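You operate a simulated robot arm through the tools that you are given. There is no shell and no other tool. Be economical: measure what you need, move in short steps, check, and stop when the job is done.

You are at the controls of a simulated two-armed robot. One attempt, no reset.

TASK
Pick up the thinner bottle that says "R327" from the top of the steel bench with one hand, pass it to the other hand and put it on the steel bench beside the crank. Set down upright: thinner bottle.

The check looks at the end state, three seconds after you hand in, the way a careful person would. Anything else that was tipped, shoved, dropped, spilled or broken makes it a failure.

THE ROBOT
Two 7-joint arms with two-finger parallel grippers on one trunk, on a base that drives. Base frame: it is fixed to the floor where the robot stands at the start and does not move with it; the origin is under the middle of the robot, x ahead of it, y to its left, z up; the surface under the hand at the start is at about z = 700. Readings come in mm, degrees, newtons and seconds.
The left shoulder is at the start at [76, 101, 933], the right one opposite. With the tool pointing down near the work surface each hand reaches from about 280 to 560 mm from the robot's upright axis, wherever it stands, measured 20 degrees to its own side. Places, roughly: steel bench beside the crank (22x20 cm) [500, -1020, 700]. Payload 2.4 kg a hand.
The TCP of each hand is the grasp point between the finger pads, 24 mm short of the fingertips. In the tool frame z runs along the fingers and y along their closing line. The gripper opens to 68 mm. The fingers are 17 mm wide and 10 mm thick; the gripper's body (40 by 70 mm) begins 41 mm behind the TCP.
Orientation is told as [roll, pitch, yaw] about the base's x, y, z axes, in that order, counted from this pose: with the fingers straight down and closing along the base's y, the tool's x points along the base's -x, its y along +y and its z along -z.

THE INTERFACE
- The arms move only by the tool servo_tool. It takes "left_moves", "right_moves" or both (then of equal length, played together; a hand with none holds still); each is a list of rows, each a list of 3 entries, a list of its own where there are three numbers: the shift along the base's x, y, z in units of 30 mm (1.0 is 30 mm), then the turn, a rotation vector about the base's x, y, z in units of 4 degrees (1.0 is 4 degrees), then the closure in counts, from 0 (fully open) to 255 (shut). In form: [[[dx, dy, dz], [ax, ay, az], gripper], ...]. A call has 1 to 10 rows; each row shifts and turns the commanded pose from where the row before left it. A call with a number of a shift or a turn outside -1 to 1 is refused whole. Each row takes 0.2 s and may step no farther than 50 mm and 8.6 degrees from the row before; otherwise, or with a gripper value out of range, the whole call is refused. Where a pose cannot be reached the arm comes as near as it can. A force on the tool above 40 N (or 10 N above the force at the start of the call, whichever is more), or a blocked arm, ends the call early, and 0.2 s more pass. The fingers move at their own pace (about 72 mm/s each) and stop on an object; they squeeze with about 28 N. The grip force told is the motor's: it shows also when the fingers shut on nothing. Time passes only in rows, and 0.2 s behind the last, so rows that do not move let the fingers close. It gives the time, the measured TCP pose, the force on the tool (base axes), the opening and the grip force at its end, in the units of the frame above (readings bear some noise), with the torque about the TCP (base axes, N m) and any sound that the robot's microphone picked up.
- Cameras (640 x 400 px; columns grow to the right, rows downward): "scene" is now at [179.8, 13.2, 1093.4]; the picture's right is [0.04, -1.00, 0.00], its down [-0.62, -0.03, -0.78] and it looks along [0.78, 0.03, -0.62] (base axes); focal length 214 px, centre (320, 200). "left" rides on the left gripper at [84, -11, -75] in its tool frame; the picture's right is [0.13, 0.99, 0.00], its down [-0.60, 0.08, -0.79] and it looks along [-0.79, 0.10, 0.61] (tool axes); focal length 251 px, centre (320, 200). "right" rides on the right gripper at [84, 11, -75] in its tool frame; the picture's right is [-0.13, 0.99, 0.00], its down [-0.60, -0.08, -0.79] and it looks along [-0.79, -0.10, 0.61] (tool axes); focal length 251 px, centre (320, 200). There is no depth. A picture from a camera that has moved, and an enlarged one, comes with that camera's place and axes in the base frame and with its lens. The place of the scene camera against the robot may be out by one fixed shift of up to 18 mm in any direction.
- capture(camera): a new picture of that camera. The clock stands still meanwhile.
- slide_trunk(by): slides the trunk up (or, below 0, down) by that many mm; the arms and the scene camera ride with it, the base frame stays. It gives what a move gives, with no picture.
- drive_base(legs): drives the robot by 1 to 6 legs, each [ahead, left, turn to the left] in mm, mm and degrees, along the robot's own axes; the way and the turn of a leg run together, so that a leg with both is an arc; at most 1500 mm and 180 degrees a leg. The arms and the cameras ride along, it lands a little off, and it stops where it bumps. It gives what a move gives.
- turn_head(pan, tilt): turns the head with the scene camera to pan (to the left, within 86 degrees either way) and tilt (down, from -29 to 69), counted from straight ahead of the robot. It gives what a move gives.
- zoom(camera, box): a new picture of the part [left, top, right, bottom] of that camera's present view, enlarged. The clock stands still meanwhile.
- job_done(): hands the job in; it is judged then, once.

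Go step by step. Nothing tells you exact positions but the pictures and the camera data: compare them with the known pose of the tool, close in by small moves and look again before you grip or let go. The budget is 120 turns and 92 pictures, counting those below and the enlarged ones. Unless the task says otherwise, let go and move clear before handing in, and close with one line.

The tools are called by a JSON object that holds its "op" and its "data". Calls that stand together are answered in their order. servo_tool: Moves the arms, as the interface text tells. Its arguments: {"type":"object","properties":{"left_moves":{"type":"array","items":{"type":"array"}},"right_moves":{"type":"array","items":{"type":"array"}}},"required":[]} The other tools are called the same way: slide_trunk (by) slides the trunk up or down; drive_base (legs) drives the base; turn_head (pan, tilt) turns the head that bears the scene camera; capture (camera) takes a picture; zoom (camera, box) takes an enlarged picture of a part of a camera's view; job_done () hands the job in.

At the start:

```text
clock: 0.0
left_tcp_pos: [375.4, 213.7, 934.1]
left_tool_rot: [0.0, 0.0, 0.0]
left_force: [0.0, -0.3, 0.2]
left_moment: [0.01, 0.02, 0.0]
left_gripper_width: 68.0
left_grip_force: 0.1
right_tcp_pos: [337.4, -168.0, 944.0]
right_tool_rot: [0.1, 0.0, -0.1]
right_force: [-0.5, 0.3, -1.4]
right_moment: [0.03, -0.02, 0.0]
right_gripper_width: 68.0
right_grip_force: 0.0
trunk travel left (down, up): [-150.0, 700.0]
robot x, y, heading: [-0.3, 0.5, -0.0]
head pan, tilt: [2.3, 38.5]
```

scene: 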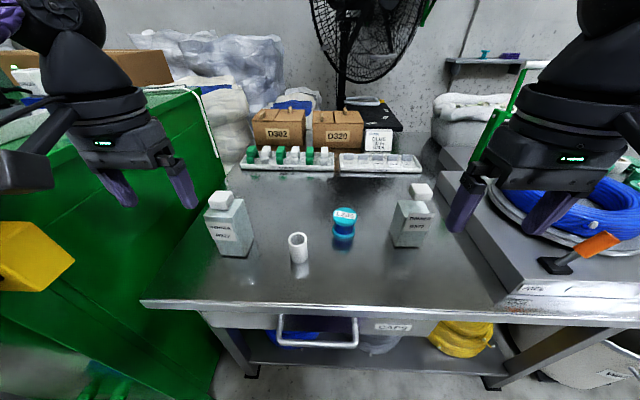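
right: 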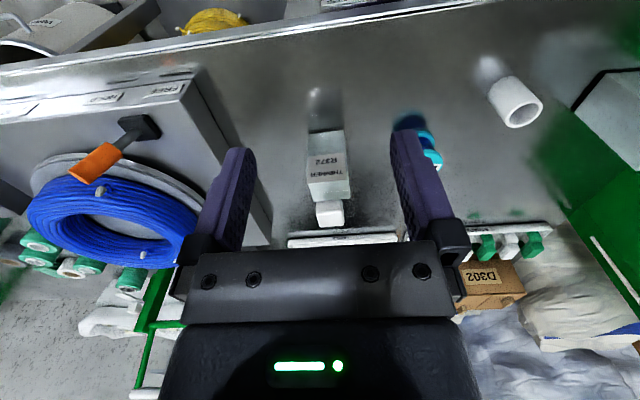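
left: 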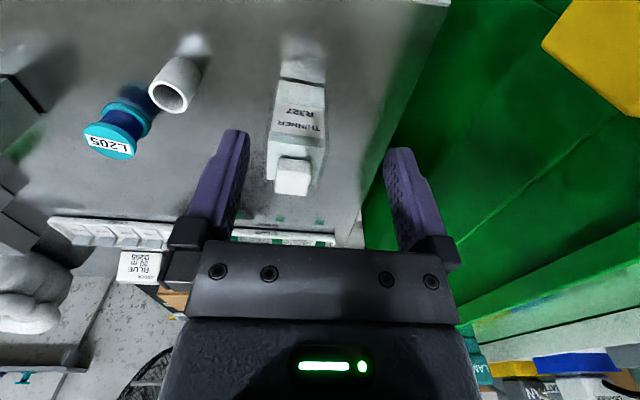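

I see two thinner bottles: the left one seems to read R327 and the right one R372. I'll zoom to confirm, and look to the right for the crank.

{"op": "zoom", "data": {"camera": "left", "box": [220, 20, 380, 220]}}

{"op": "zoom", "data": {"camera": "scene", "box": [180, 160, 460, 320]}}

{"op": "turn_head", "data": {"pan": -60, "tilt": 35}}

{"op": "capture", "data": {"camera": "scene"}}

```text
2.00 times, centred on (300, 120) of left
camera zoom: at [291.1, 202.7, 1007.3], right [-0.13, 0.99, 0.0], down [0.6, 0.08, 0.79], along [0.79, 0.1, -0.61], focal length 503 px, centre (360, 360)
```

zoom: 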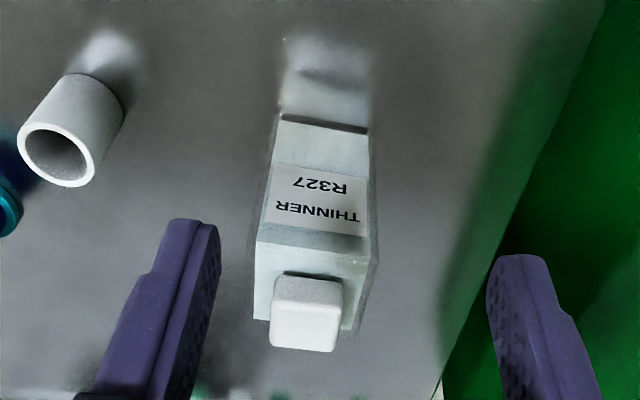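

```text
2.29 times, centred on (320, 240) of scene
camera zoom: at [179.8, 13.2, 1093.4], right [0.04, -1.0, 0.0], down [-0.62, -0.03, -0.78], along [0.78, 0.03, -0.62], focal length 490 px, centre (320, 109)
```

zoom: 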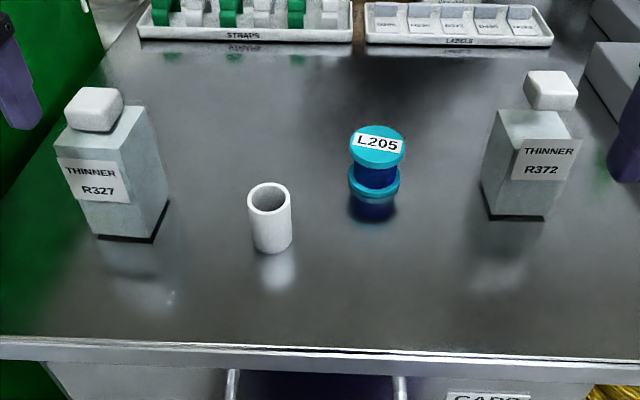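

```text
clock: 1.3
left_tcp_pos: [374.9, 214.4, 932.3]
left_tool_rot: [0.0, 0.0, 0.1]
left_force: [0.7, -0.1, 0.4]
left_moment: [0.03, 0.0, -0.02]
left_gripper_width: 67.9
left_grip_force: 0.1
right_tcp_pos: [337.6, -169.0, 944.8]
right_tool_rot: [0.0, -0.1, -0.1]
right_force: [0.1, 0.4, 0.1]
right_moment: [0.02, 0.04, -0.01]
right_gripper_width: 67.9
right_grip_force: 0.2
trunk travel left (down, up): [-150.0, 700.0]
robot x, y, heading: [1.4, 1.9, -0.1]
head pan, tilt: [-60.0, 35.0]
```

```text
86 pictures are left
camera scene: at [137.9, -66.5, 1098.7], right [-0.87, -0.5, 0.0], down [-0.29, 0.5, -0.82], along [0.41, -0.71, -0.57], focal length 214 px, centre (320, 200)
```

scene: 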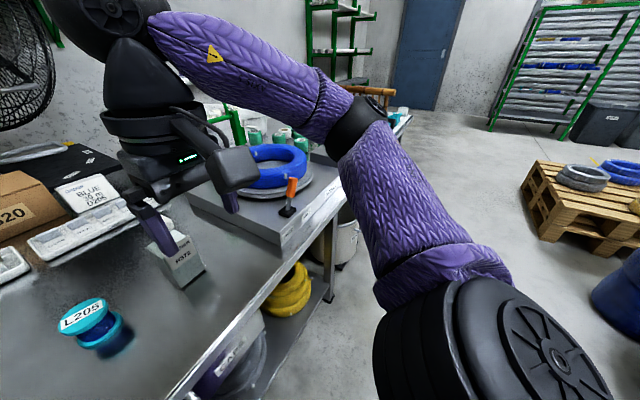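

R327 is the left bottle, at roughly [479, 200] and about 54 mm square. My plan is to grip it low with the tilted left hand, pass it to the right hand from above, and place it with the right. First I'll back the base up a little for room and point the head ahead again.

{"op": "drive_base", "data": {"legs": [[-110, 0, 0]]}}

{"op": "turn_head", "data": {"pan": 10, "tilt": 40}}

{"op": "servo_tool", "data": {"left_moves": [[[0.3, -0.4, 0], [0, -1, 0], 0], [[0.3, 0, 0], [0, -1, 0], 0], [[0.3, 0, 0], [0, -1, 0], 0], [[0.3, 0, 0], [0, -1, 0], 0], [[0.3, 0, 0], [0, -1, 0], 0], [[0.3, 0, 0], [0, -1, 0], 0], [[0.3, 0, 0], [0, -1, 0], 0], [[0.3, 0, 0], [0, -1, 0], 0]]}}

{"op": "capture", "data": {"camera": "scene"}}

{"op": "capture", "data": {"camera": "left"}}

```text
clock: 2.5
left_tcp_pos: [264.2, 214.8, 932.6]
left_tool_rot: [0.0, 0.1, 0.1]
left_force: [0.7, 0.8, 0.2]
left_moment: [0.01, 0.03, -0.01]
left_gripper_width: 68.0
left_grip_force: 0.1
right_tcp_pos: [223.9, -168.6, 943.9]
right_tool_rot: [0.1, 0.0, -0.1]
right_force: [-1.2, 0.0, 0.4]
right_moment: [0.01, 0.01, 0.0]
right_gripper_width: 68.0
right_grip_force: 0.0
trunk travel left (down, up): [-150.0, 700.0]
robot x, y, heading: [-111.8, -2.2, -0.0]
head pan, tilt: [-60.0, 35.0]
```

```text
clock: 3.9
left_tcp_pos: [263.5, 215.4, 931.8]
left_tool_rot: [-0.1, 0.0, 0.0]
left_force: [0.3, 0.6, -0.8]
left_moment: [0.0, -0.01, 0.0]
left_gripper_width: 68.1
left_grip_force: 0.0
right_tcp_pos: [224.8, -168.5, 944.8]
right_tool_rot: [0.2, 0.0, 0.0]
right_force: [-0.7, 0.0, 0.8]
right_moment: [0.03, -0.01, -0.03]
right_gripper_width: 68.1
right_grip_force: 0.1
trunk travel left (down, up): [-150.0, 700.0]
robot x, y, heading: [-110.7, 3.0, -0.1]
head pan, tilt: [10.0, 40.0]
```

```text
clock: 5.7
left_tcp_pos: [336.0, 203.0, 932.0]
left_tool_rot: [0.0, -32.2, 0.1]
left_force: [0.3, 0.3, 1.3]
left_moment: [0.01, 0.02, 0.0]
left_gripper_width: 68.2
left_grip_force: 0.0
right_tcp_pos: [225.2, -169.0, 943.3]
right_tool_rot: [0.1, 0.1, -0.1]
right_force: [0.3, -0.3, -0.5]
right_moment: [-0.03, -0.02, -0.01]
right_gripper_width: 68.0
right_grip_force: 0.0
trunk travel left (down, up): [-150.0, 700.0]
robot x, y, heading: [-115.2, -1.0, 0.1]
head pan, tilt: [10.0, 40.0]
```

```text
85 pictures are left
camera scene: at [65.7, 24.5, 1091.2], right [0.17, -0.98, 0.0], down [-0.63, -0.11, -0.77], along [0.75, 0.13, -0.64], focal length 214 px, centre (320, 200)
```

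scene: 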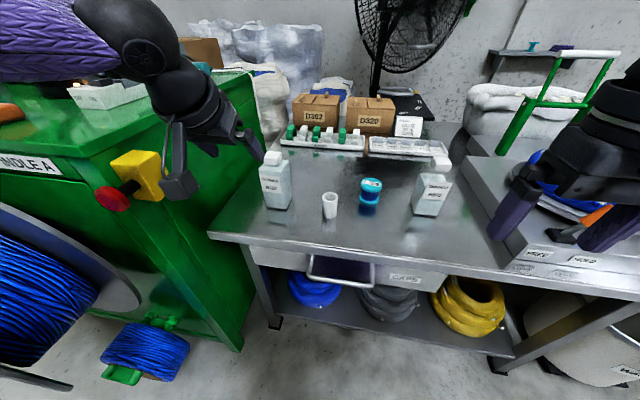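

```text
84 pictures are left
camera left: at [224.3, 191.0, 950.8], right [-0.11, 0.99, -0.07], down [0.09, 0.08, 0.99], along [0.99, 0.1, -0.1], focal length 251 px, centre (320, 200)
```

left: 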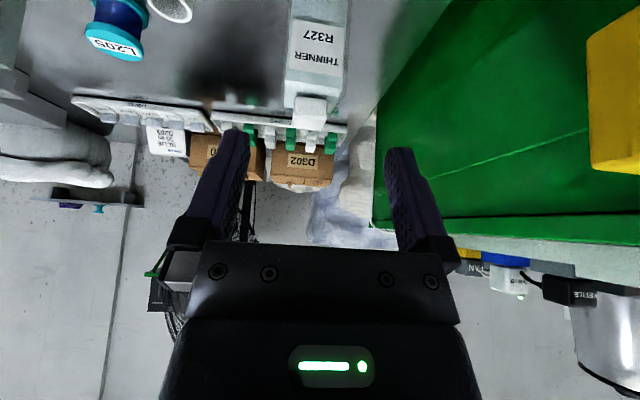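

The left hand is tilted 32° and clear. Before I lower it I want to check the left elbow's clearance to the green machine, so I'll look left and also zoom on the bottle.

{"op": "turn_head", "data": {"pan": 60, "tilt": 40}}

{"op": "capture", "data": {"camera": "scene"}}

{"op": "zoom", "data": {"camera": "left", "box": [240, 0, 400, 150]}}

```text
clock: 6.9
left_tcp_pos: [334.7, 203.8, 931.8]
left_tool_rot: [0.0, -31.9, 0.0]
left_force: [0.1, 0.1, 0.2]
left_moment: [-0.02, -0.02, -0.04]
left_gripper_width: 67.7
left_grip_force: 0.2
right_tcp_pos: [225.1, -169.1, 944.6]
right_tool_rot: [0.1, 0.0, 0.0]
right_force: [-0.6, -0.5, -0.2]
right_moment: [0.0, 0.02, -0.01]
right_gripper_width: 68.1
right_grip_force: 0.1
trunk travel left (down, up): [-150.0, 700.0]
robot x, y, heading: [-114.7, -0.9, -0.3]
head pan, tilt: [60.0, 40.0]
```

```text
83 pictures are left
camera scene: at [24.5, 83.3, 1091.2], right [0.87, -0.5, 0.0], down [-0.32, -0.56, -0.77], along [0.38, 0.66, -0.64], focal length 214 px, centre (320, 200)
```

scene: 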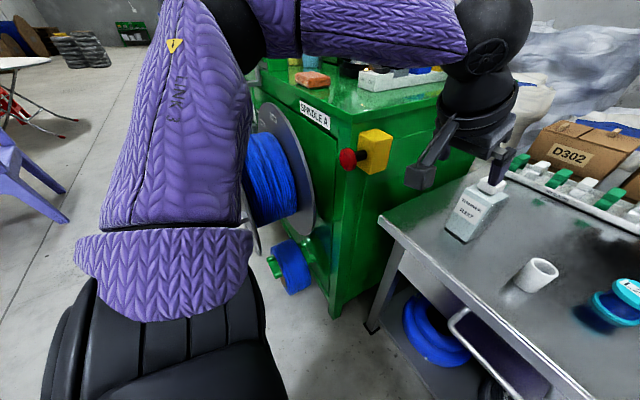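

```text
2.67 times, centred on (320, 75) of left
camera zoom: at [224.2, 190.9, 951.0], right [-0.11, 0.99, -0.07], down [0.09, 0.08, 0.99], along [0.99, 0.1, -0.1], focal length 670 px, centre (320, 533)
```

zoom: 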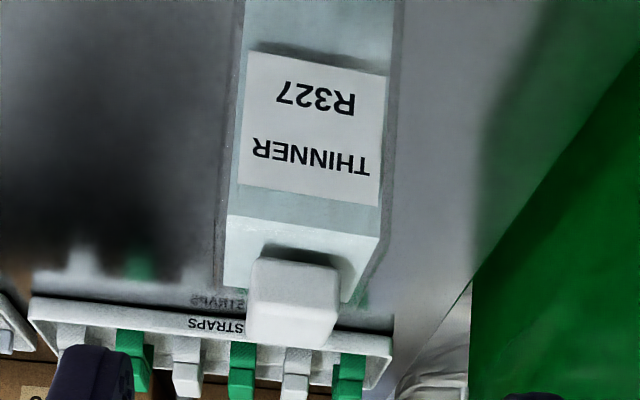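

The bottle's centre is about [479, 200], yaw about -4°. The body top is at z≈819 and the cap spans about 826–848. The green machine is close on the left, so a steep top grasp on the cap is safer for the left hand, and the right hand will take the body from the front. I'll untilt, raise the trunk and go forward again.

{"op": "servo_tool", "data": {"left_moves": [[[-0.3, 0, 0.3], [0, 1, 0], 0], [[-0.3, 0, 0.3], [0, 1, 0], 0], [[-0.3, 0, 0], [0, 1, 0], 0], [[-0.3, 0, 0], [0, 1, 0], 0], [[-0.3, 0, 0], [0, 1, 0], 0], [[-0.3, 0, 0], [0, 1, 0], 0], [[-0.3, 0, 0], [0, 1, 0], 0], [[-0.3, 0, 0], [0, 1, -1], 0]]}}

{"op": "slide_trunk", "data": {"by": 80}}

{"op": "turn_head", "data": {"pan": 20, "tilt": 42}}

{"op": "drive_base", "data": {"legs": [[110, 0, 0]]}}

{"op": "capture", "data": {"camera": "scene"}}

{"op": "capture", "data": {"camera": "left"}}

```text
clock: 8.7
left_tcp_pos: [264.2, 201.8, 950.2]
left_tool_rot: [0.0, 0.1, -4.1]
left_force: [-0.2, -0.2, -0.3]
left_moment: [-0.02, -0.05, 0.01]
left_gripper_width: 68.1
left_grip_force: 0.0
right_tcp_pos: [224.7, -169.2, 944.4]
right_tool_rot: [0.1, 0.1, -0.1]
right_force: [-0.5, 0.1, 0.1]
right_moment: [0.02, 0.0, -0.03]
right_gripper_width: 68.0
right_grip_force: 0.0
trunk travel left (down, up): [-150.0, 700.0]
robot x, y, heading: [-113.1, -0.1, -0.1]
head pan, tilt: [60.0, 40.0]
```

```text
clock: 9.9
left_tcp_pos: [263.0, 202.8, 1030.3]
left_tool_rot: [-0.1, 0.1, -4.0]
left_force: [0.4, -0.5, 0.7]
left_moment: [-0.01, -0.02, 0.02]
left_gripper_width: 68.1
left_grip_force: 0.1
right_tcp_pos: [225.5, -169.0, 1023.7]
right_tool_rot: [0.1, 0.1, -0.1]
right_force: [-0.2, -0.7, 0.0]
right_moment: [-0.04, 0.02, 0.04]
right_gripper_width: 67.9
right_grip_force: 0.0
trunk travel left (down, up): [-230.0, 619.0]
robot x, y, heading: [-111.8, 0.6, 0.1]
head pan, tilt: [60.0, 40.0]
```

```text
clock: 11.0
left_tcp_pos: [263.7, 202.2, 1029.9]
left_tool_rot: [-0.1, 0.0, -3.9]
left_force: [-0.5, 0.3, 0.3]
left_moment: [0.02, -0.01, 0.01]
left_gripper_width: 68.1
left_grip_force: 0.0
right_tcp_pos: [224.1, -168.8, 1024.6]
right_tool_rot: [0.1, -0.1, 0.0]
right_force: [0.0, 0.3, -0.1]
right_moment: [0.01, 0.0, 0.0]
right_gripper_width: 68.0
right_grip_force: 0.2
trunk travel left (down, up): [-230.0, 619.0]
robot x, y, heading: [-112.8, 0.7, -0.1]
head pan, tilt: [20.0, 42.0]
```

```text
clock: 12.2
left_tcp_pos: [373.5, 202.4, 1030.6]
left_tool_rot: [-0.1, -0.1, -4.0]
left_force: [-0.1, -0.1, -0.5]
left_moment: [-0.02, 0.05, 0.01]
left_gripper_width: 67.9
left_grip_force: 0.0
right_tcp_pos: [335.2, -169.2, 1022.6]
right_tool_rot: [0.1, 0.0, -0.3]
right_force: [0.5, 0.8, 0.0]
right_moment: [-0.01, -0.01, 0.02]
right_gripper_width: 68.2
right_grip_force: 0.0
trunk travel left (down, up): [-230.0, 619.0]
robot x, y, heading: [-3.5, -0.8, -0.3]
head pan, tilt: [20.0, 42.0]
```

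```text
81 pictures are left
camera scene: at [149.2, 38.1, 1170.0], right [0.34, -0.94, 0.0], down [-0.63, -0.23, -0.74], along [0.7, 0.25, -0.67], focal length 214 px, centre (320, 200)
```

scene: 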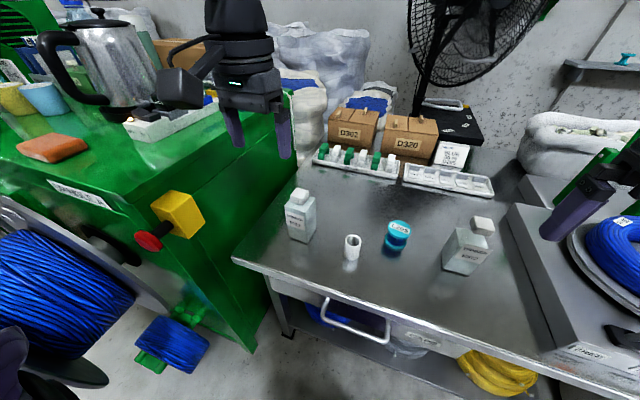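

```text
80 pictures are left
camera left: at [289.6, 196.4, 1105.3], right [-0.06, 1.0, 0.0], down [0.61, 0.04, 0.79], along [0.79, 0.05, -0.61], focal length 251 px, centre (320, 200)
```

left: 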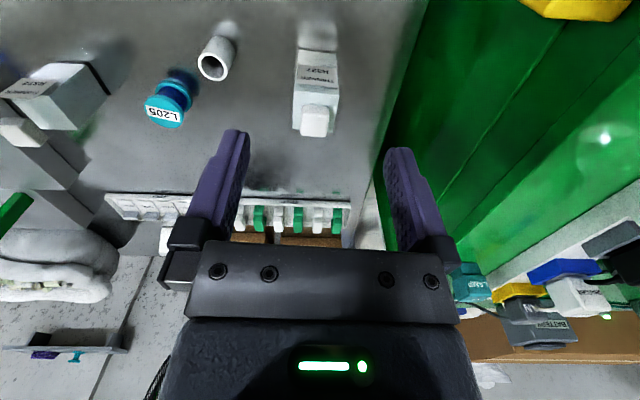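

All clear so far, though a kettle and mugs stand on the green machine, so I want the forearm high. I'll raise the trunk a bit more and bring the left hand over the cap.

{"op": "slide_trunk", "data": {"by": 60}}

{"op": "servo_tool", "data": {"left_moves": [[[0.88, 0, -0.3], [0, 0, 0], 0], [[0.88, 0, -0.6], [0, 0, 0], 0], [[0.88, 0, -0.8], [0, 0, 0], 0], [[0.88, -0.08, -0.8], [0, 0, 0], 0], [[0, 0, -0.9], [0, 0, 0], 0], [[0, 0, -0.9], [0, 0, 0], 0], [[0, 0, -0.9], [0, 0, 0], 0], [[0, 0, -0.8], [0, 0, 0], 0]]}}

{"op": "capture", "data": {"camera": "scene"}}

{"op": "capture", "data": {"camera": "left"}}

```text
clock: 13.2
left_tcp_pos: [373.5, 201.9, 1090.6]
left_tool_rot: [0.0, 0.0, -4.0]
left_force: [-0.3, -0.3, -0.1]
left_moment: [0.02, 0.02, 0.0]
left_gripper_width: 68.2
left_grip_force: 0.1
right_tcp_pos: [334.9, -168.9, 1084.2]
right_tool_rot: [0.0, 0.0, -0.1]
right_force: [-0.3, 0.4, -0.1]
right_moment: [0.0, 0.03, 0.01]
right_gripper_width: 67.7
right_grip_force: 0.0
trunk travel left (down, up): [-290.0, 560.0]
robot x, y, heading: [-5.8, 1.9, -0.1]
head pan, tilt: [20.0, 42.0]
```

```text
clock: 15.0
left_tcp_pos: [462.3, 205.6, 906.6]
left_tool_rot: [-0.1, -0.2, -3.9]
left_force: [-0.1, -0.9, 0.0]
left_moment: [-0.01, 0.01, 0.01]
left_gripper_width: 67.8
left_grip_force: 0.0
left hand out of reach, approached as far as the arm can: row 4
right_tcp_pos: [335.4, -169.1, 1083.6]
right_tool_rot: [0.2, 0.0, -0.2]
right_force: [-0.3, -0.3, -0.4]
right_moment: [0.02, 0.04, 0.01]
right_gripper_width: 67.9
right_grip_force: 0.1
trunk travel left (down, up): [-290.0, 560.0]
robot x, y, heading: [-0.0, 0.2, 0.1]
head pan, tilt: [20.0, 42.0]
```

```text
79 pictures are left
camera scene: at [135.3, 38.2, 1231.0], right [0.34, -0.94, 0.0], down [-0.63, -0.23, -0.74], along [0.7, 0.25, -0.67], focal length 214 px, centre (320, 200)
```

scene: 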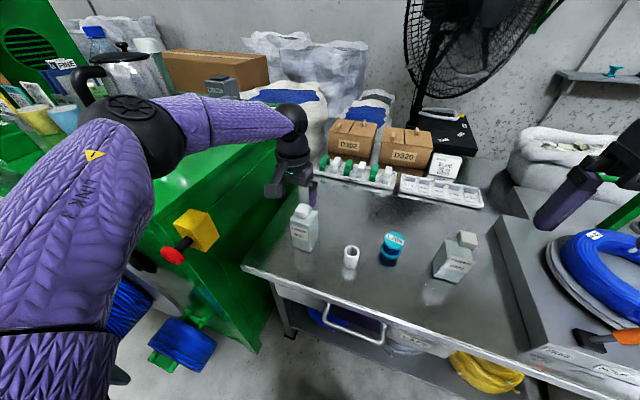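

```text
78 pictures are left
camera left: at [377.3, 200.5, 981.4], right [-0.06, 1.0, 0.0], down [0.61, 0.04, 0.79], along [0.79, 0.05, -0.61], focal length 251 px, centre (320, 200)
```

left: 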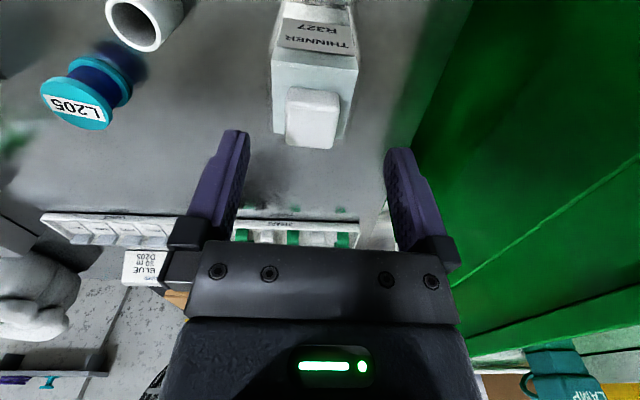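

The left hand stopped about 17 mm short, at the reach limit. I'll lower the trunk slightly and nudge the base forward by 20 mm, then re-read.

{"op": "drive_base", "data": {"legs": [[20, 0, 0]]}}

{"op": "slide_trunk", "data": {"by": -20}}

{"op": "servo_tool", "data": {"left_moves": [[[0, 0, 0], [0, 0, 0], 0]]}}

{"op": "capture", "data": {"camera": "left"}}

```text
clock: 15.8
left_tcp_pos: [483.1, 205.7, 907.5]
left_tool_rot: [-0.1, -0.1, -3.9]
left_force: [-0.1, 0.1, 0.0]
left_moment: [-0.01, -0.01, 0.03]
left_gripper_width: 67.9
left_grip_force: 0.0
right_tcp_pos: [354.5, -168.7, 1084.3]
right_tool_rot: [0.1, 0.1, -0.3]
right_force: [0.2, -0.7, 1.7]
right_moment: [0.02, 0.0, 0.01]
right_gripper_width: 68.0
right_grip_force: 0.0
trunk travel left (down, up): [-290.0, 560.0]
robot x, y, heading: [18.5, 0.0, -0.2]
head pan, tilt: [20.0, 42.0]
```

```text
clock: 16.4
left_tcp_pos: [481.3, 206.7, 886.3]
left_tool_rot: [-0.1, -0.3, -3.9]
left_force: [-0.2, -0.1, 0.3]
left_moment: [0.0, -0.03, 0.02]
left_gripper_width: 68.1
left_grip_force: 0.0
right_tcp_pos: [356.0, -168.1, 1064.3]
right_tool_rot: [0.1, 0.0, -0.2]
right_force: [0.0, -0.3, 1.9]
right_moment: [0.01, 0.04, -0.03]
right_gripper_width: 67.9
right_grip_force: 0.2
trunk travel left (down, up): [-270.0, 580.0]
robot x, y, heading: [19.6, -0.7, -0.3]
head pan, tilt: [20.0, 42.0]
```

```text
clock: 16.8
left_tcp_pos: [482.3, 205.5, 887.7]
left_tool_rot: [-0.2, -0.2, -4.0]
left_force: [0.0, -0.6, -0.2]
left_moment: [-0.03, 0.01, 0.0]
left_gripper_width: 68.0
left_grip_force: 0.1
right_tcp_pos: [355.8, -169.2, 1064.2]
right_tool_rot: [0.1, 0.0, -0.2]
right_force: [0.3, 0.4, -0.1]
right_moment: [0.0, -0.01, 0.01]
right_gripper_width: 68.0
right_grip_force: 0.0
trunk travel left (down, up): [-270.0, 580.0]
robot x, y, heading: [18.2, -0.2, -0.1]
head pan, tilt: [20.0, 42.0]
```

```text
77 pictures are left
camera left: at [397.5, 200.2, 961.8], right [-0.06, 1.0, 0.0], down [0.61, 0.04, 0.79], along [0.79, 0.05, -0.61], focal length 251 px, centre (320, 200)
```

left: 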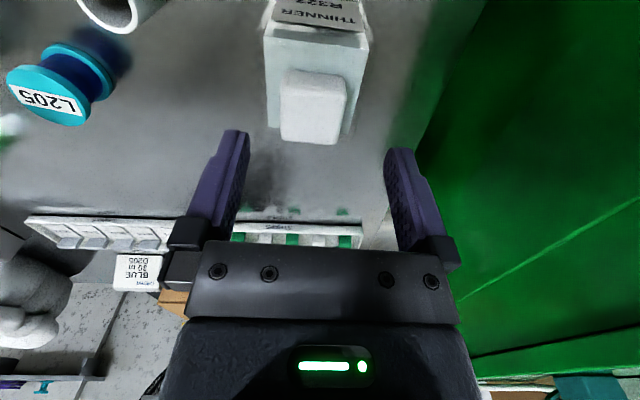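

The hand is now directly above the cap, within a few mm. I'll descend about 40 mm in small rows and check.

{"op": "servo_tool", "data": {"left_moves": [[[-0.1, -0.14, -0.4], [0, 0, 0], 0], [[0, 0, -0.4], [0, 0, 0], 0], [[0, 0, -0.4], [0, 0, 0], 0]]}}

{"op": "capture", "data": {"camera": "left"}}

{"op": "zoom", "data": {"camera": "scene", "box": [240, 160, 400, 280]}}

```text
clock: 17.6
left_tcp_pos: [475.6, 202.9, 852.4]
left_tool_rot: [-0.2, -0.3, -3.9]
left_force: [0.1, 0.8, 0.1]
left_moment: [0.05, 0.01, -0.01]
left_gripper_width: 68.1
left_grip_force: 0.1
left hand out of reach, approached as far as the arm can: row 3
right_tcp_pos: [355.8, -169.7, 1064.6]
right_tool_rot: [0.1, 0.0, -0.2]
right_force: [0.3, 1.0, 0.0]
right_moment: [-0.01, -0.01, 0.01]
right_gripper_width: 68.0
right_grip_force: 0.0
trunk travel left (down, up): [-270.0, 580.0]
robot x, y, heading: [18.4, -6.6, -0.1]
head pan, tilt: [20.0, 42.0]
```

```text
76 pictures are left
camera left: at [390.6, 197.7, 927.1], right [-0.06, 1.0, 0.0], down [0.6, 0.04, 0.8], along [0.79, 0.05, -0.61], focal length 251 px, centre (320, 200)
```

left: 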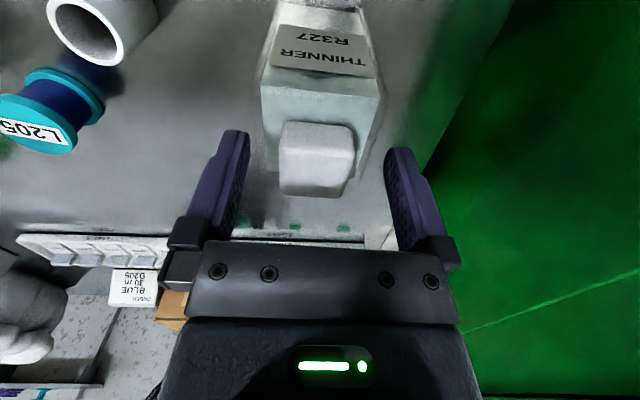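

```text
3.33 times, centred on (320, 220) of scene
camera zoom: at [159.7, 38.1, 1210.7], right [0.34, -0.94, 0.0], down [-0.63, -0.23, -0.74], along [0.7, 0.25, -0.67], focal length 715 px, centre (320, 133)
```

zoom: 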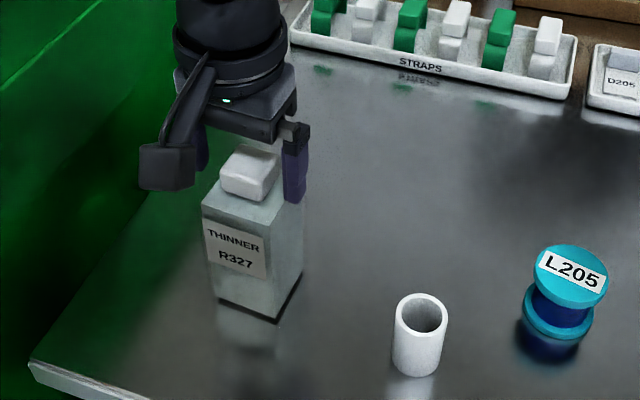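

The cap (z≈825–842) sits between the fingers. I'll lower the trunk 6 mm to bring the pads down on it, then close.

{"op": "slide_trunk", "data": {"by": -6}}

{"op": "servo_tool", "data": {"left_moves": [[[0, 0, 0], [0, 0, 0], 120], [[0, 0, 0], [0, 0, 0], 255], [[0, 0, 0], [0, 0, 0], 255], [[0, 0, 0], [0, 0, 0], 255]]}}

{"op": "capture", "data": {"camera": "left"}}

{"op": "zoom", "data": {"camera": "scene", "box": [240, 160, 400, 280]}}

```text
clock: 18.2
left_tcp_pos: [474.9, 203.2, 846.6]
left_tool_rot: [-0.2, -0.1, -4.0]
left_force: [0.2, -0.3, -0.6]
left_moment: [0.05, 0.03, 0.05]
left_gripper_width: 68.0
left_grip_force: 0.0
right_tcp_pos: [354.8, -169.5, 1057.5]
right_tool_rot: [0.0, 0.0, -0.2]
right_force: [0.4, 0.3, 0.1]
right_moment: [-0.03, 0.02, -0.01]
right_gripper_width: 68.2
right_grip_force: 0.0
trunk travel left (down, up): [-264.0, 586.0]
robot x, y, heading: [17.1, -2.1, -0.2]
head pan, tilt: [20.0, 42.0]
```

```text
clock: 19.2
left_tcp_pos: [475.0, 203.1, 847.1]
left_tool_rot: [0.0, -0.1, -4.0]
left_force: [-1.3, -0.2, -0.3]
left_moment: [0.03, 0.04, -0.01]
left_gripper_width: 62.9
left_grip_force: 27.6
right_tcp_pos: [355.0, -169.5, 1058.7]
right_tool_rot: [0.1, -0.1, -0.3]
right_force: [-1.0, 0.0, 0.3]
right_moment: [0.0, 0.01, -0.01]
right_gripper_width: 67.5
right_grip_force: 0.0
trunk travel left (down, up): [-264.0, 586.0]
robot x, y, heading: [17.1, 4.0, -0.1]
head pan, tilt: [20.0, 42.0]
```

```text
74 pictures are left
camera left: at [390.2, 197.6, 921.4], right [-0.06, 1.0, 0.0], down [0.61, 0.04, 0.79], along [0.79, 0.05, -0.61], focal length 251 px, centre (320, 200)
```

left: 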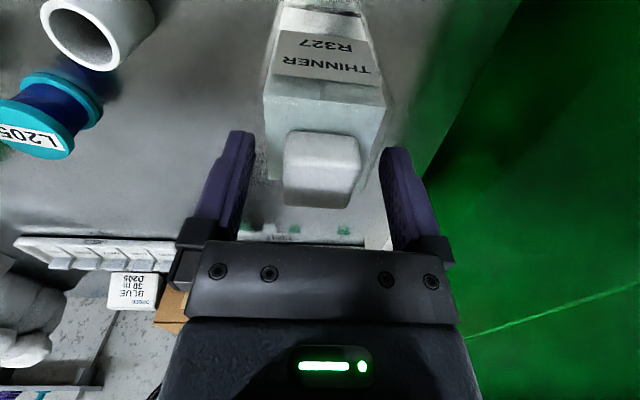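

```text
3.33 times, centred on (320, 220) of scene
camera zoom: at [161.0, 38.1, 1204.6], right [0.34, -0.94, 0.0], down [-0.63, -0.23, -0.74], along [0.7, 0.25, -0.67], focal length 715 px, centre (320, 133)
```

zoom: 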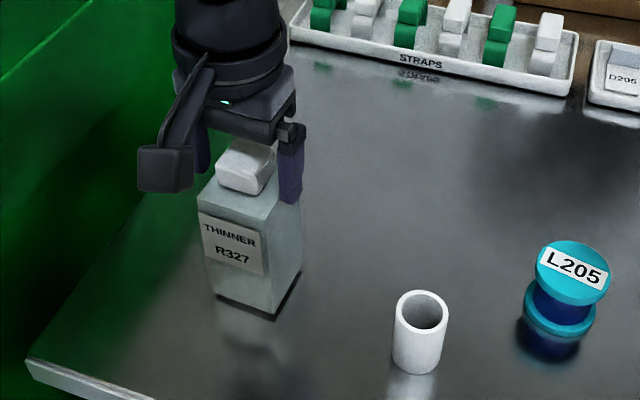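

The fingers stopped at 63 mm, so they caught only the lip of the body, which is wider than I estimated. I'll open, go 26 mm lower so they hold the body properly with the palm still clear of the cap, and close again.

{"op": "servo_tool", "data": {"left_moves": [[[0, 0, 0], [0, 0, 0], 0], [[0, 0.02, 0], [0, 0, 0], 0]]}}

{"op": "slide_trunk", "data": {"by": -10}}

{"op": "capture", "data": {"camera": "left"}}

{"op": "zoom", "data": {"camera": "scene", "box": [260, 180, 340, 260]}}

```text
clock: 19.8
left_tcp_pos: [475.3, 203.6, 847.2]
left_tool_rot: [-0.2, -0.1, -4.0]
left_force: [-0.3, -1.4, -0.1]
left_moment: [0.01, 0.02, 0.03]
left_gripper_width: 68.1
left_grip_force: 0.1
right_tcp_pos: [356.2, -169.5, 1057.7]
right_tool_rot: [0.1, 0.0, -0.1]
right_force: [-0.5, 0.5, 0.0]
right_moment: [-0.01, 0.03, 0.0]
right_gripper_width: 67.9
right_grip_force: 0.0
trunk travel left (down, up): [-264.0, 586.0]
robot x, y, heading: [18.9, -1.2, -0.2]
head pan, tilt: [20.0, 42.0]
```

```text
clock: 20.4
left_tcp_pos: [475.2, 203.2, 837.9]
left_tool_rot: [-0.2, -0.3, -4.0]
left_force: [-0.3, 0.2, 0.5]
left_moment: [-0.01, -0.01, 0.01]
left_gripper_width: 68.1
left_grip_force: 0.2
right_tcp_pos: [355.8, -168.4, 1048.9]
right_tool_rot: [0.1, 0.0, -0.3]
right_force: [0.1, -0.1, -0.1]
right_moment: [-0.02, 0.02, -0.02]
right_gripper_width: 67.9
right_grip_force: 0.0
trunk travel left (down, up): [-254.0, 596.0]
robot x, y, heading: [18.2, -2.3, 0.0]
head pan, tilt: [20.0, 42.0]
```

```text
72 pictures are left
camera left: at [390.1, 198.2, 911.5], right [-0.06, 1.0, 0.0], down [0.61, 0.04, 0.79], along [0.79, 0.05, -0.61], focal length 251 px, centre (320, 200)
```

left: 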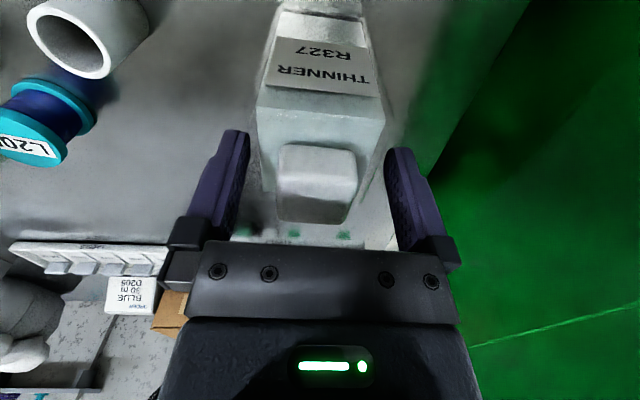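

```text
5.00 times, centred on (300, 220) of scene
camera zoom: at [163.2, 38.1, 1194.4], right [0.34, -0.94, 0.0], down [-0.63, -0.23, -0.74], along [0.7, 0.25, -0.67], focal length 1072 px, centre (420, 100)
```

zoom: 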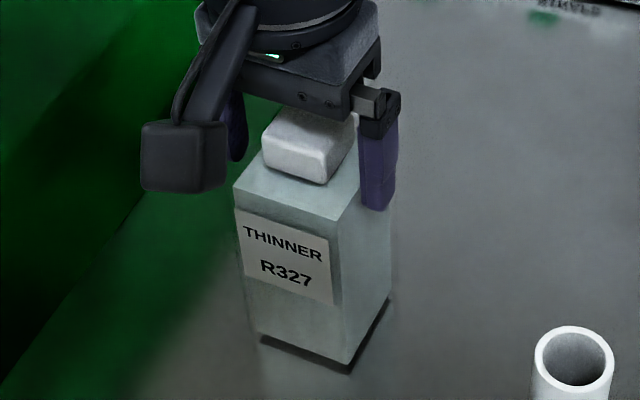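

The fingers straddle the body cleanly with no contact force. I'll lower 13 mm more and close.

{"op": "slide_trunk", "data": {"by": -13}}

{"op": "servo_tool", "data": {"left_moves": [[[0, 0, 0], [0, 0, 0], 255], [[0, 0, 0], [0, 0, 0], 255], [[0, 0, 0], [0, 0, 0], 255]]}}

{"op": "zoom", "data": {"camera": "scene", "box": [260, 180, 340, 260]}}

```text
clock: 21.0
left_tcp_pos: [475.7, 202.7, 823.7]
left_tool_rot: [-0.2, -0.2, -4.1]
left_force: [0.8, 0.1, 0.1]
left_moment: [0.02, -0.01, 0.02]
left_gripper_width: 68.0
left_grip_force: 0.0
right_tcp_pos: [355.5, -169.3, 1036.2]
right_tool_rot: [0.1, 0.0, -0.2]
right_force: [-0.5, 0.3, -0.9]
right_moment: [-0.03, -0.01, -0.02]
right_gripper_width: 67.8
right_grip_force: 0.1
trunk travel left (down, up): [-241.0, 608.0]
robot x, y, heading: [18.4, 1.4, -0.2]
head pan, tilt: [20.0, 42.0]
```

```text
clock: 21.8
left_tcp_pos: [474.9, 204.7, 823.4]
left_tool_rot: [-0.1, -0.2, -4.0]
left_force: [1.0, 0.3, 2.7]
left_moment: [0.19, -0.1, -0.03]
left_gripper_width: 63.5
left_grip_force: 27.9
right_tcp_pos: [354.6, -169.8, 1035.4]
right_tool_rot: [0.2, -0.1, -0.1]
right_force: [-0.7, 0.1, 0.1]
right_moment: [0.0, 0.03, -0.02]
right_gripper_width: 68.2
right_grip_force: 0.0
trunk travel left (down, up): [-241.0, 608.0]
robot x, y, heading: [20.6, 1.6, -0.3]
head pan, tilt: [20.0, 42.0]
```

```text
5.00 times, centred on (300, 220) of scene
camera zoom: at [166.4, 38.1, 1181.3], right [0.34, -0.94, 0.0], down [-0.63, -0.23, -0.74], along [0.7, 0.25, -0.67], focal length 1072 px, centre (420, 100)
```

zoom: 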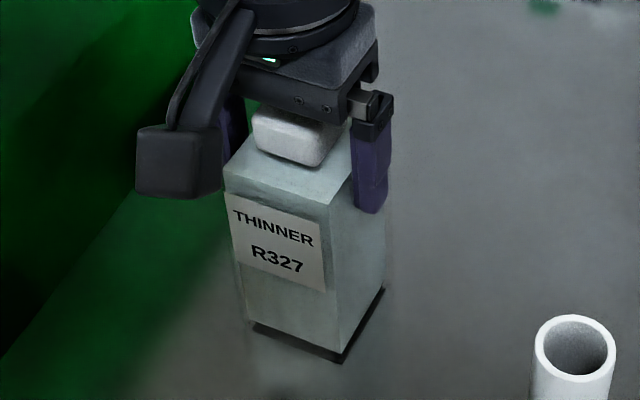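

The grip is firm at 63.5 mm on the body. I'll lift with the trunk and check the hold.

{"op": "slide_trunk", "data": {"by": 15}}

{"op": "slide_trunk", "data": {"by": 110}}

{"op": "capture", "data": {"camera": "scene"}}

```text
clock: 22.4
left_tcp_pos: [474.9, 203.4, 838.3]
left_tool_rot: [-0.2, -0.1, -3.9]
left_force: [0.1, -0.6, -2.9]
left_moment: [-0.04, 0.02, -0.03]
left_gripper_width: 63.4
left_grip_force: 28.3
right_tcp_pos: [355.8, -169.7, 1049.9]
right_tool_rot: [0.1, -0.1, -0.1]
right_force: [-0.1, 0.3, 0.0]
right_moment: [0.0, 0.0, 0.01]
right_gripper_width: 68.1
right_grip_force: 0.1
trunk travel left (down, up): [-256.0, 594.0]
robot x, y, heading: [16.7, -1.3, -0.1]
head pan, tilt: [20.0, 42.0]
```

```text
clock: 23.8
left_tcp_pos: [471.4, 204.7, 969.9]
left_tool_rot: [-0.1, -3.0, -4.0]
left_force: [0.0, -0.8, -3.1]
left_moment: [-0.01, -0.04, 0.01]
left_gripper_width: 63.5
left_grip_force: 28.1
right_tcp_pos: [356.1, -168.8, 1160.5]
right_tool_rot: [0.0, 0.0, -0.1]
right_force: [0.7, 0.0, -0.2]
right_moment: [0.01, -0.04, 0.01]
right_gripper_width: 68.0
right_grip_force: 0.2
trunk travel left (down, up): [-366.0, 484.0]
robot x, y, heading: [21.1, 1.1, -0.0]
head pan, tilt: [20.0, 42.0]
```

```text
69 pictures are left
camera scene: at [141.8, 38.3, 1307.6], right [0.34, -0.94, 0.0], down [-0.63, -0.23, -0.74], along [0.7, 0.25, -0.67], focal length 214 px, centre (320, 200)
```

scene: 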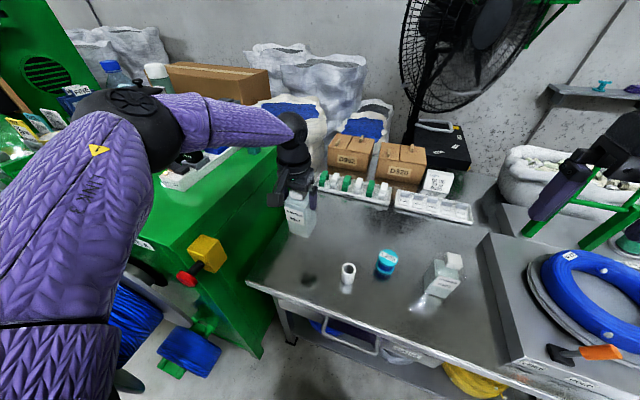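

The bottle is lifted and weighs about 3 N. I'll back away from the bench for handover space, then bring the bottle to the middle.

{"op": "drive_base", "data": {"legs": [[-250, 0, 0]]}}

{"op": "turn_head", "data": {"pan": 0, "tilt": 50}}

{"op": "servo_tool", "data": {"left_moves": [[[0, -0.8, 0.3], [0, 0.75, 0], 255], [[0, -0.9, 0.3], [0, 0, 0], 255], [[0, -0.9, 0.3], [0, 0, 0], 255], [[-0.3, -0.9, 0.1], [0, 0, 1], 255], [[-0.3, -0.9, 0], [0, 0, 0], 255], [[-0.3, -0.9, 0], [0, 0, 0], 255], [[-0.3, -0.5, 0], [0, 0, 0], 255]]}}

{"op": "capture", "data": {"camera": "scene"}}

```text
clock: 25.6
left_tcp_pos: [220.8, 204.6, 969.6]
left_tool_rot: [0.1, -3.2, -4.0]
left_force: [-0.4, 0.1, -2.6]
left_moment: [-0.03, 0.05, 0.01]
left_gripper_width: 63.3
left_grip_force: 27.9
right_tcp_pos: [104.9, -169.6, 1160.2]
right_tool_rot: [0.2, -0.1, -0.2]
right_force: [-0.7, -1.1, -0.5]
right_moment: [0.01, 0.0, 0.01]
right_gripper_width: 68.0
right_grip_force: 0.1
trunk travel left (down, up): [-366.0, 484.0]
robot x, y, heading: [-228.2, 2.9, -0.3]
head pan, tilt: [20.0, 42.0]
```

```text
clock: 26.5
left_tcp_pos: [221.1, 204.2, 970.2]
left_tool_rot: [0.0, -3.2, -4.1]
left_force: [0.7, -0.9, -3.5]
left_moment: [-0.01, 0.01, -0.02]
left_gripper_width: 63.4
left_grip_force: 27.8
right_tcp_pos: [105.0, -168.8, 1160.5]
right_tool_rot: [0.1, -0.1, -0.2]
right_force: [0.5, 0.5, -0.1]
right_moment: [-0.03, 0.01, 0.01]
right_gripper_width: 67.8
right_grip_force: 0.0
trunk travel left (down, up): [-366.0, 484.0]
robot x, y, heading: [-235.5, 1.3, 0.1]
head pan, tilt: [0.0, 50.0]
```

```text
clock: 28.1
left_tcp_pos: [126.3, 83.0, 1014.8]
left_tool_rot: [-0.3, -0.2, 0.0]
left_force: [-0.1, -0.3, -3.6]
left_moment: [-0.01, 0.03, 0.0]
left_gripper_width: 63.7
left_grip_force: 28.1
left hand out of reach, approached as far as the arm can: row 1, 2, 3, 4, 5, 6, 7
right_tcp_pos: [104.0, -168.4, 1159.5]
right_tool_rot: [0.1, 0.0, -0.3]
right_force: [-0.5, -0.2, 0.3]
right_moment: [-0.02, -0.02, 0.02]
right_gripper_width: 67.8
right_grip_force: 0.1
trunk travel left (down, up): [-366.0, 484.0]
robot x, y, heading: [-229.1, -1.4, -0.1]
head pan, tilt: [0.0, 50.0]
```

```text
68 pictures are left
camera scene: at [-110.5, 9.8, 1296.5], right [0.0, -1.0, 0.0], down [-0.77, 0.0, -0.64], along [0.64, 0.0, -0.77], focal length 214 px, centre (320, 200)
```

scene: 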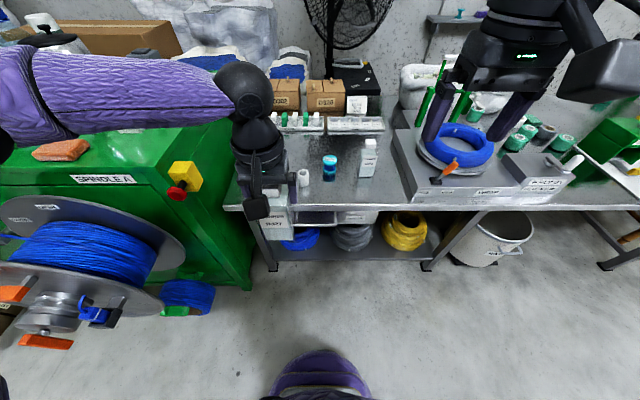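

The bottle is at about [130, 83], upright. I'll turn it by -30° with the left hand, lower it for better reach, and start turning the right hand to point forward-left.

{"op": "servo_tool", "data": {"left_moves": [[[0.2, 0, -0.5], [0, 0, -1], 255], [[0.2, 0, -0.5], [0, 0, -1], 255], [[0.2, 0, -0.5], [0, 0, -1], 255], [[0.2, -0.2, 0], [0, 0, -1], 255], [[0.2, -0.2, 0], [0, 0, -1], 255], [[0, -0.2, 0], [0, 0, -1], 255], [[0, -0.2, 0], [0, 0, -1], 255], [[0, -0.2, 0], [0, 0, -0.5], 255]], "right_moves": [[[0, -0.2, 0], [0, 0, 1], 0], [[0, -0.2, 0], [0, 0, 1], 0], [[0, -0.2, 0], [0, 0, 1], 0], [[0, -0.2, 0], [0, 0, 1], 0], [[0, -0.2, 0], [0, 0, 1], 0], [[0, -0.2, 0], [0, 0, 1], 0], [[0, 0, 0], [0, 0, 1], 0], [[0, 0, 0], [0, 0, 1], 0]]}}

{"op": "servo_tool", "data": {"right_moves": [[[0, -0.2, -0.5], [0, 0, 1], 0], [[0, -0.2, -0.5], [0, 0, 1], 0], [[0, -0.2, -0.5], [0, 0, 1], 0], [[0, 0, -0.5], [0, 0, 1], 0], [[0, 0, -0.5], [0, 0, 1], 0], [[0, 0, -0.5], [0, 0, 1], 0], [[0, 0, 0], [0, 0, 1], 0]]}}

{"op": "capture", "data": {"camera": "scene"}}

```text
clock: 29.9
left_tcp_pos: [129.9, 93.0, 984.1]
left_tool_rot: [-0.3, -0.2, -30.0]
left_force: [-0.5, 0.1, -3.4]
left_moment: [-0.01, 0.0, 0.01]
left_gripper_width: 63.4
left_grip_force: 28.1
left hand out of reach, approached as far as the arm can: row 1, 2, 3, 4, 5, 6, 7, 8
right_tcp_pos: [105.1, -204.7, 1159.7]
right_tool_rot: [0.1, -0.1, 31.9]
right_force: [0.0, 0.2, -1.3]
right_moment: [0.03, -0.02, 0.01]
right_gripper_width: 68.3
right_grip_force: 0.2
trunk travel left (down, up): [-366.0, 484.0]
robot x, y, heading: [-232.3, 2.2, -0.3]
head pan, tilt: [0.0, 50.0]
```

```text
clock: 31.5
left_tcp_pos: [128.9, 93.1, 983.3]
left_tool_rot: [-0.3, -0.2, -30.0]
left_force: [0.2, -0.1, -3.0]
left_moment: [-0.02, 0.01, -0.02]
left_gripper_width: 63.3
left_grip_force: 27.9
right_tcp_pos: [69.3, -185.7, 1073.8]
right_tool_rot: [0.0, 0.1, 55.8]
right_force: [0.7, 1.0, -0.7]
right_moment: [0.0, -0.03, 0.01]
right_gripper_width: 68.1
right_grip_force: 0.1
right hand out of reach, approached as far as the arm can: row 3, 4, 5, 6, 7
trunk travel left (down, up): [-366.0, 484.0]
robot x, y, heading: [-231.1, 3.2, 0.1]
head pan, tilt: [0.0, 50.0]
```

```text
67 pictures are left
camera scene: at [-110.3, 9.9, 1296.5], right [0.0, -1.0, 0.0], down [-0.77, 0.0, -0.64], along [0.64, 0.0, -0.77], focal length 214 px, centre (320, 200)
```

scene: 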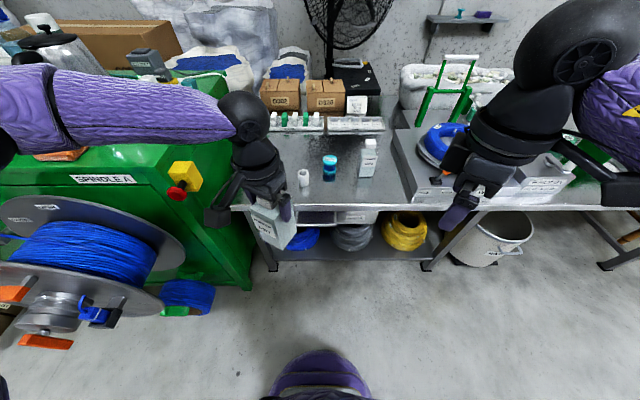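

Both hands near reach limits close in; I'll push the bottle forward where both arms have more room and see how far left goes.

{"op": "servo_tool", "data": {"left_moves": [[[0.8, 0, -0.2], [0, 0, 0], 255], [[0.8, 0, -0.2], [0, 0, 0], 255], [[0.8, -0.3, -0.2], [0, 0, 0], 255], [[0.3, -0.5, 0], [0, 0, 0], 255], [[0, -0.5, 0], [0, 0, 0], 255]], "right_moves": [[[0.8, 0.2, 0], [0.5, -0.3, 0], 0], [[0.8, 0, 0], [0.8, -0.5, 0], 0], [[0.8, 0, 0], [0.8, -0.5, 0], 0], [[0, 0, -0.5], [0.8, -0.5, 0], 0], [[0, 0, -0.5], [0.8, -0.5, 0], 0]]}}

{"op": "capture", "data": {"camera": "scene"}}

```text
clock: 32.7
left_tcp_pos: [154.3, 110.3, 986.8]
left_tool_rot: [-0.2, -0.1, -30.1]
left_force: [0.4, 0.4, -3.3]
left_moment: [0.04, 0.01, -0.03]
left_gripper_width: 63.2
left_grip_force: 28.2
left hand out of reach, approached as far as the arm can: row 1, 2, 3, 4, 5
right_tcp_pos: [83.2, -158.8, 1063.4]
right_tool_rot: [1.0, -13.7, 54.9]
right_force: [0.1, 0.3, 0.5]
right_moment: [0.01, -0.01, -0.01]
right_gripper_width: 67.8
right_grip_force: 0.1
right hand out of reach, approached as far as the arm can: row 1, 2, 3, 4, 5
trunk travel left (down, up): [-366.0, 484.0]
robot x, y, heading: [-232.2, 0.4, -0.1]
head pan, tilt: [0.0, 50.0]
```

```text
66 pictures are left
camera scene: at [-110.3, 9.8, 1296.5], right [0.0, -1.0, 0.0], down [-0.77, 0.0, -0.64], along [0.64, 0.0, -0.77], focal length 214 px, centre (320, 200)
```

scene: 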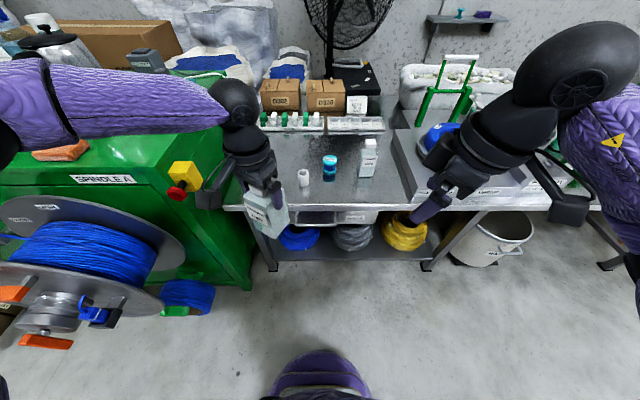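

The left arm seems limited because the hand is too close to shoulder height. I'll lower both hands about 90 mm into the free space before the bench.

{"op": "servo_tool", "data": {"left_moves": [[[0, 0, -0.6], [0, 0, 0], 255], [[0, 0, -0.6], [0, 0, 0], 255], [[0, 0, -0.6], [0, 0, 0], 255], [[0, 0, -0.6], [0, 0, 0], 255], [[0, 0, -0.6], [0, 0, 0], 255]], "right_moves": [[[0, 0, -0.6], [0, 0, 0], 0], [[0, 0, -0.6], [0, 0, 0], 0], [[0, 0, -0.6], [0, 0, 0], 0], [[0, 0, -0.6], [0, 0, 0], 0], [[0, 0, -0.6], [0, 0, 0], 0]]}}

{"op": "servo_tool", "data": {"left_moves": [[[0.3, -0.3, 0], [0, 0, 0], 255], [[0.3, -0.3, 0], [0, 0, 0], 255], [[0.3, -0.3, 0], [0, 0, 0], 255]]}}

{"op": "capture", "data": {"camera": "scene"}}

```text
clock: 33.9
left_tcp_pos: [134.5, 135.0, 913.6]
left_tool_rot: [-0.3, -0.3, -30.0]
left_force: [-0.3, 0.1, -2.4]
left_moment: [0.01, 0.0, 0.0]
left_gripper_width: 63.1
left_grip_force: 27.6
left hand out of reach, approached as far as the arm can: row 1, 2, 3, 4, 5
right_tcp_pos: [69.9, -156.2, 1008.0]
right_tool_rot: [0.9, -13.7, 54.8]
right_force: [0.1, 0.5, -0.2]
right_moment: [0.0, 0.01, 0.02]
right_gripper_width: 67.8
right_grip_force: 0.1
right hand out of reach, approached as far as the arm can: row 1, 2, 3, 4, 5
trunk travel left (down, up): [-366.0, 484.0]
robot x, y, heading: [-229.6, -1.3, -0.1]
head pan, tilt: [0.0, 50.0]
```

```text
clock: 34.7
left_tcp_pos: [142.5, 128.9, 932.5]
left_tool_rot: [-0.3, -0.1, -30.1]
left_force: [-0.1, 0.4, -4.0]
left_moment: [0.04, 0.05, 0.0]
left_gripper_width: 63.3
left_grip_force: 28.0
left hand out of reach, approached as far as the arm can: row 1, 2, 3
right_tcp_pos: [70.3, -156.4, 1007.7]
right_tool_rot: [0.9, -13.6, 54.6]
right_force: [0.1, 0.2, -0.1]
right_moment: [-0.03, -0.02, -0.02]
right_gripper_width: 67.9
right_grip_force: 0.1
trunk travel left (down, up): [-366.0, 484.0]
robot x, y, heading: [-232.0, 0.7, -0.1]
head pan, tilt: [0.0, 50.0]
```

```text
65 pictures are left
camera scene: at [-110.4, 9.8, 1296.5], right [0.0, -1.0, 0.0], down [-0.77, 0.0, -0.64], along [0.64, 0.0, -0.77], focal length 214 px, centre (320, 200)
```

scene: 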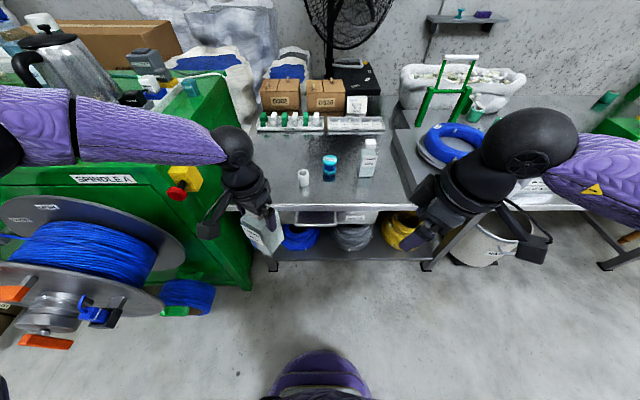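

Both arms seem to have drifted into an awkward elbow configuration. I'll retrace both to their comfortable start-relative poses before setting up the handover differently.

{"op": "servo_tool", "data": {"left_moves": [[[0, 0.5, 0.9], [0, 0, 1], 255], [[0, 0.5, 0.9], [0, 0, 1], 255], [[0, 0.5, 0.9], [0, 0, 1], 255], [[0, 0.5, 0.9], [0, 0, 1], 255], [[0, 0.4, 0.9], [0, 0, 1], 255], [[0, 0.4, 0.9], [0, 0, 1], 255], [[0, 0, 0.9], [0, 0, 1], 255], [[0, 0, 0.9], [0, 0, 0.5], 255]], "right_moves": [[[0.2, 0, 0.7], [-0.6, 0.6, -1], 0], [[0.2, 0, 0.7], [-0.6, 0.6, -1], 0], [[0.2, 0, 0.7], [-0.6, 0.6, -1], 0], [[0.2, 0, 0.7], [-0.6, 0.6, -1], 0], [[0.2, 0, 0.7], [-0.4, 0.4, -1], 0], [[0.2, 0, 0.7], [0, 0, -1], 0], [[0, 0, 0.7], [0, 0, -1], 0], [[0, 0, 0.3], [0, 0, -1], 0]]}}

{"op": "capture", "data": {"camera": "scene"}}

```text
clock: 36.5
left_tcp_pos: [142.7, 214.0, 1146.5]
left_tool_rot: [-0.2, -0.1, 0.1]
left_force: [0.5, -0.4, -3.0]
left_moment: [0.01, 0.03, 0.01]
left_gripper_width: 63.3
left_grip_force: 28.1
right_tcp_pos: [106.9, -157.4, 1162.8]
right_tool_rot: [1.3, 2.0, 22.7]
right_force: [-0.4, 0.5, -0.4]
right_moment: [-0.03, 0.0, -0.02]
right_gripper_width: 68.1
right_grip_force: 0.0
trunk travel left (down, up): [-366.0, 484.0]
robot x, y, heading: [-230.5, 2.1, -0.1]
head pan, tilt: [0.0, 50.0]
```

```text
64 pictures are left
camera scene: at [-110.5, 9.9, 1296.5], right [0.0, -1.0, 0.0], down [-0.77, 0.0, -0.64], along [0.64, 0.0, -0.77], focal length 214 px, centre (320, 200)
```

scene: 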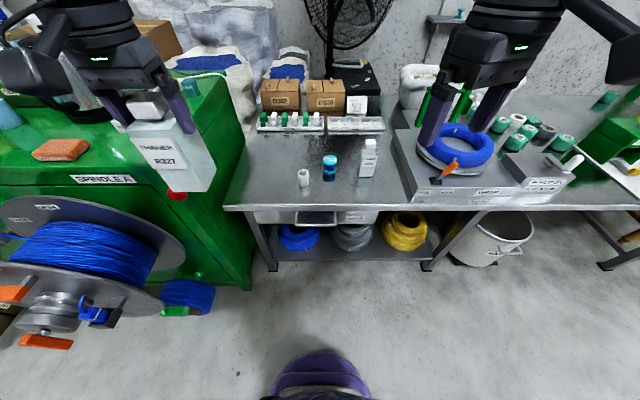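

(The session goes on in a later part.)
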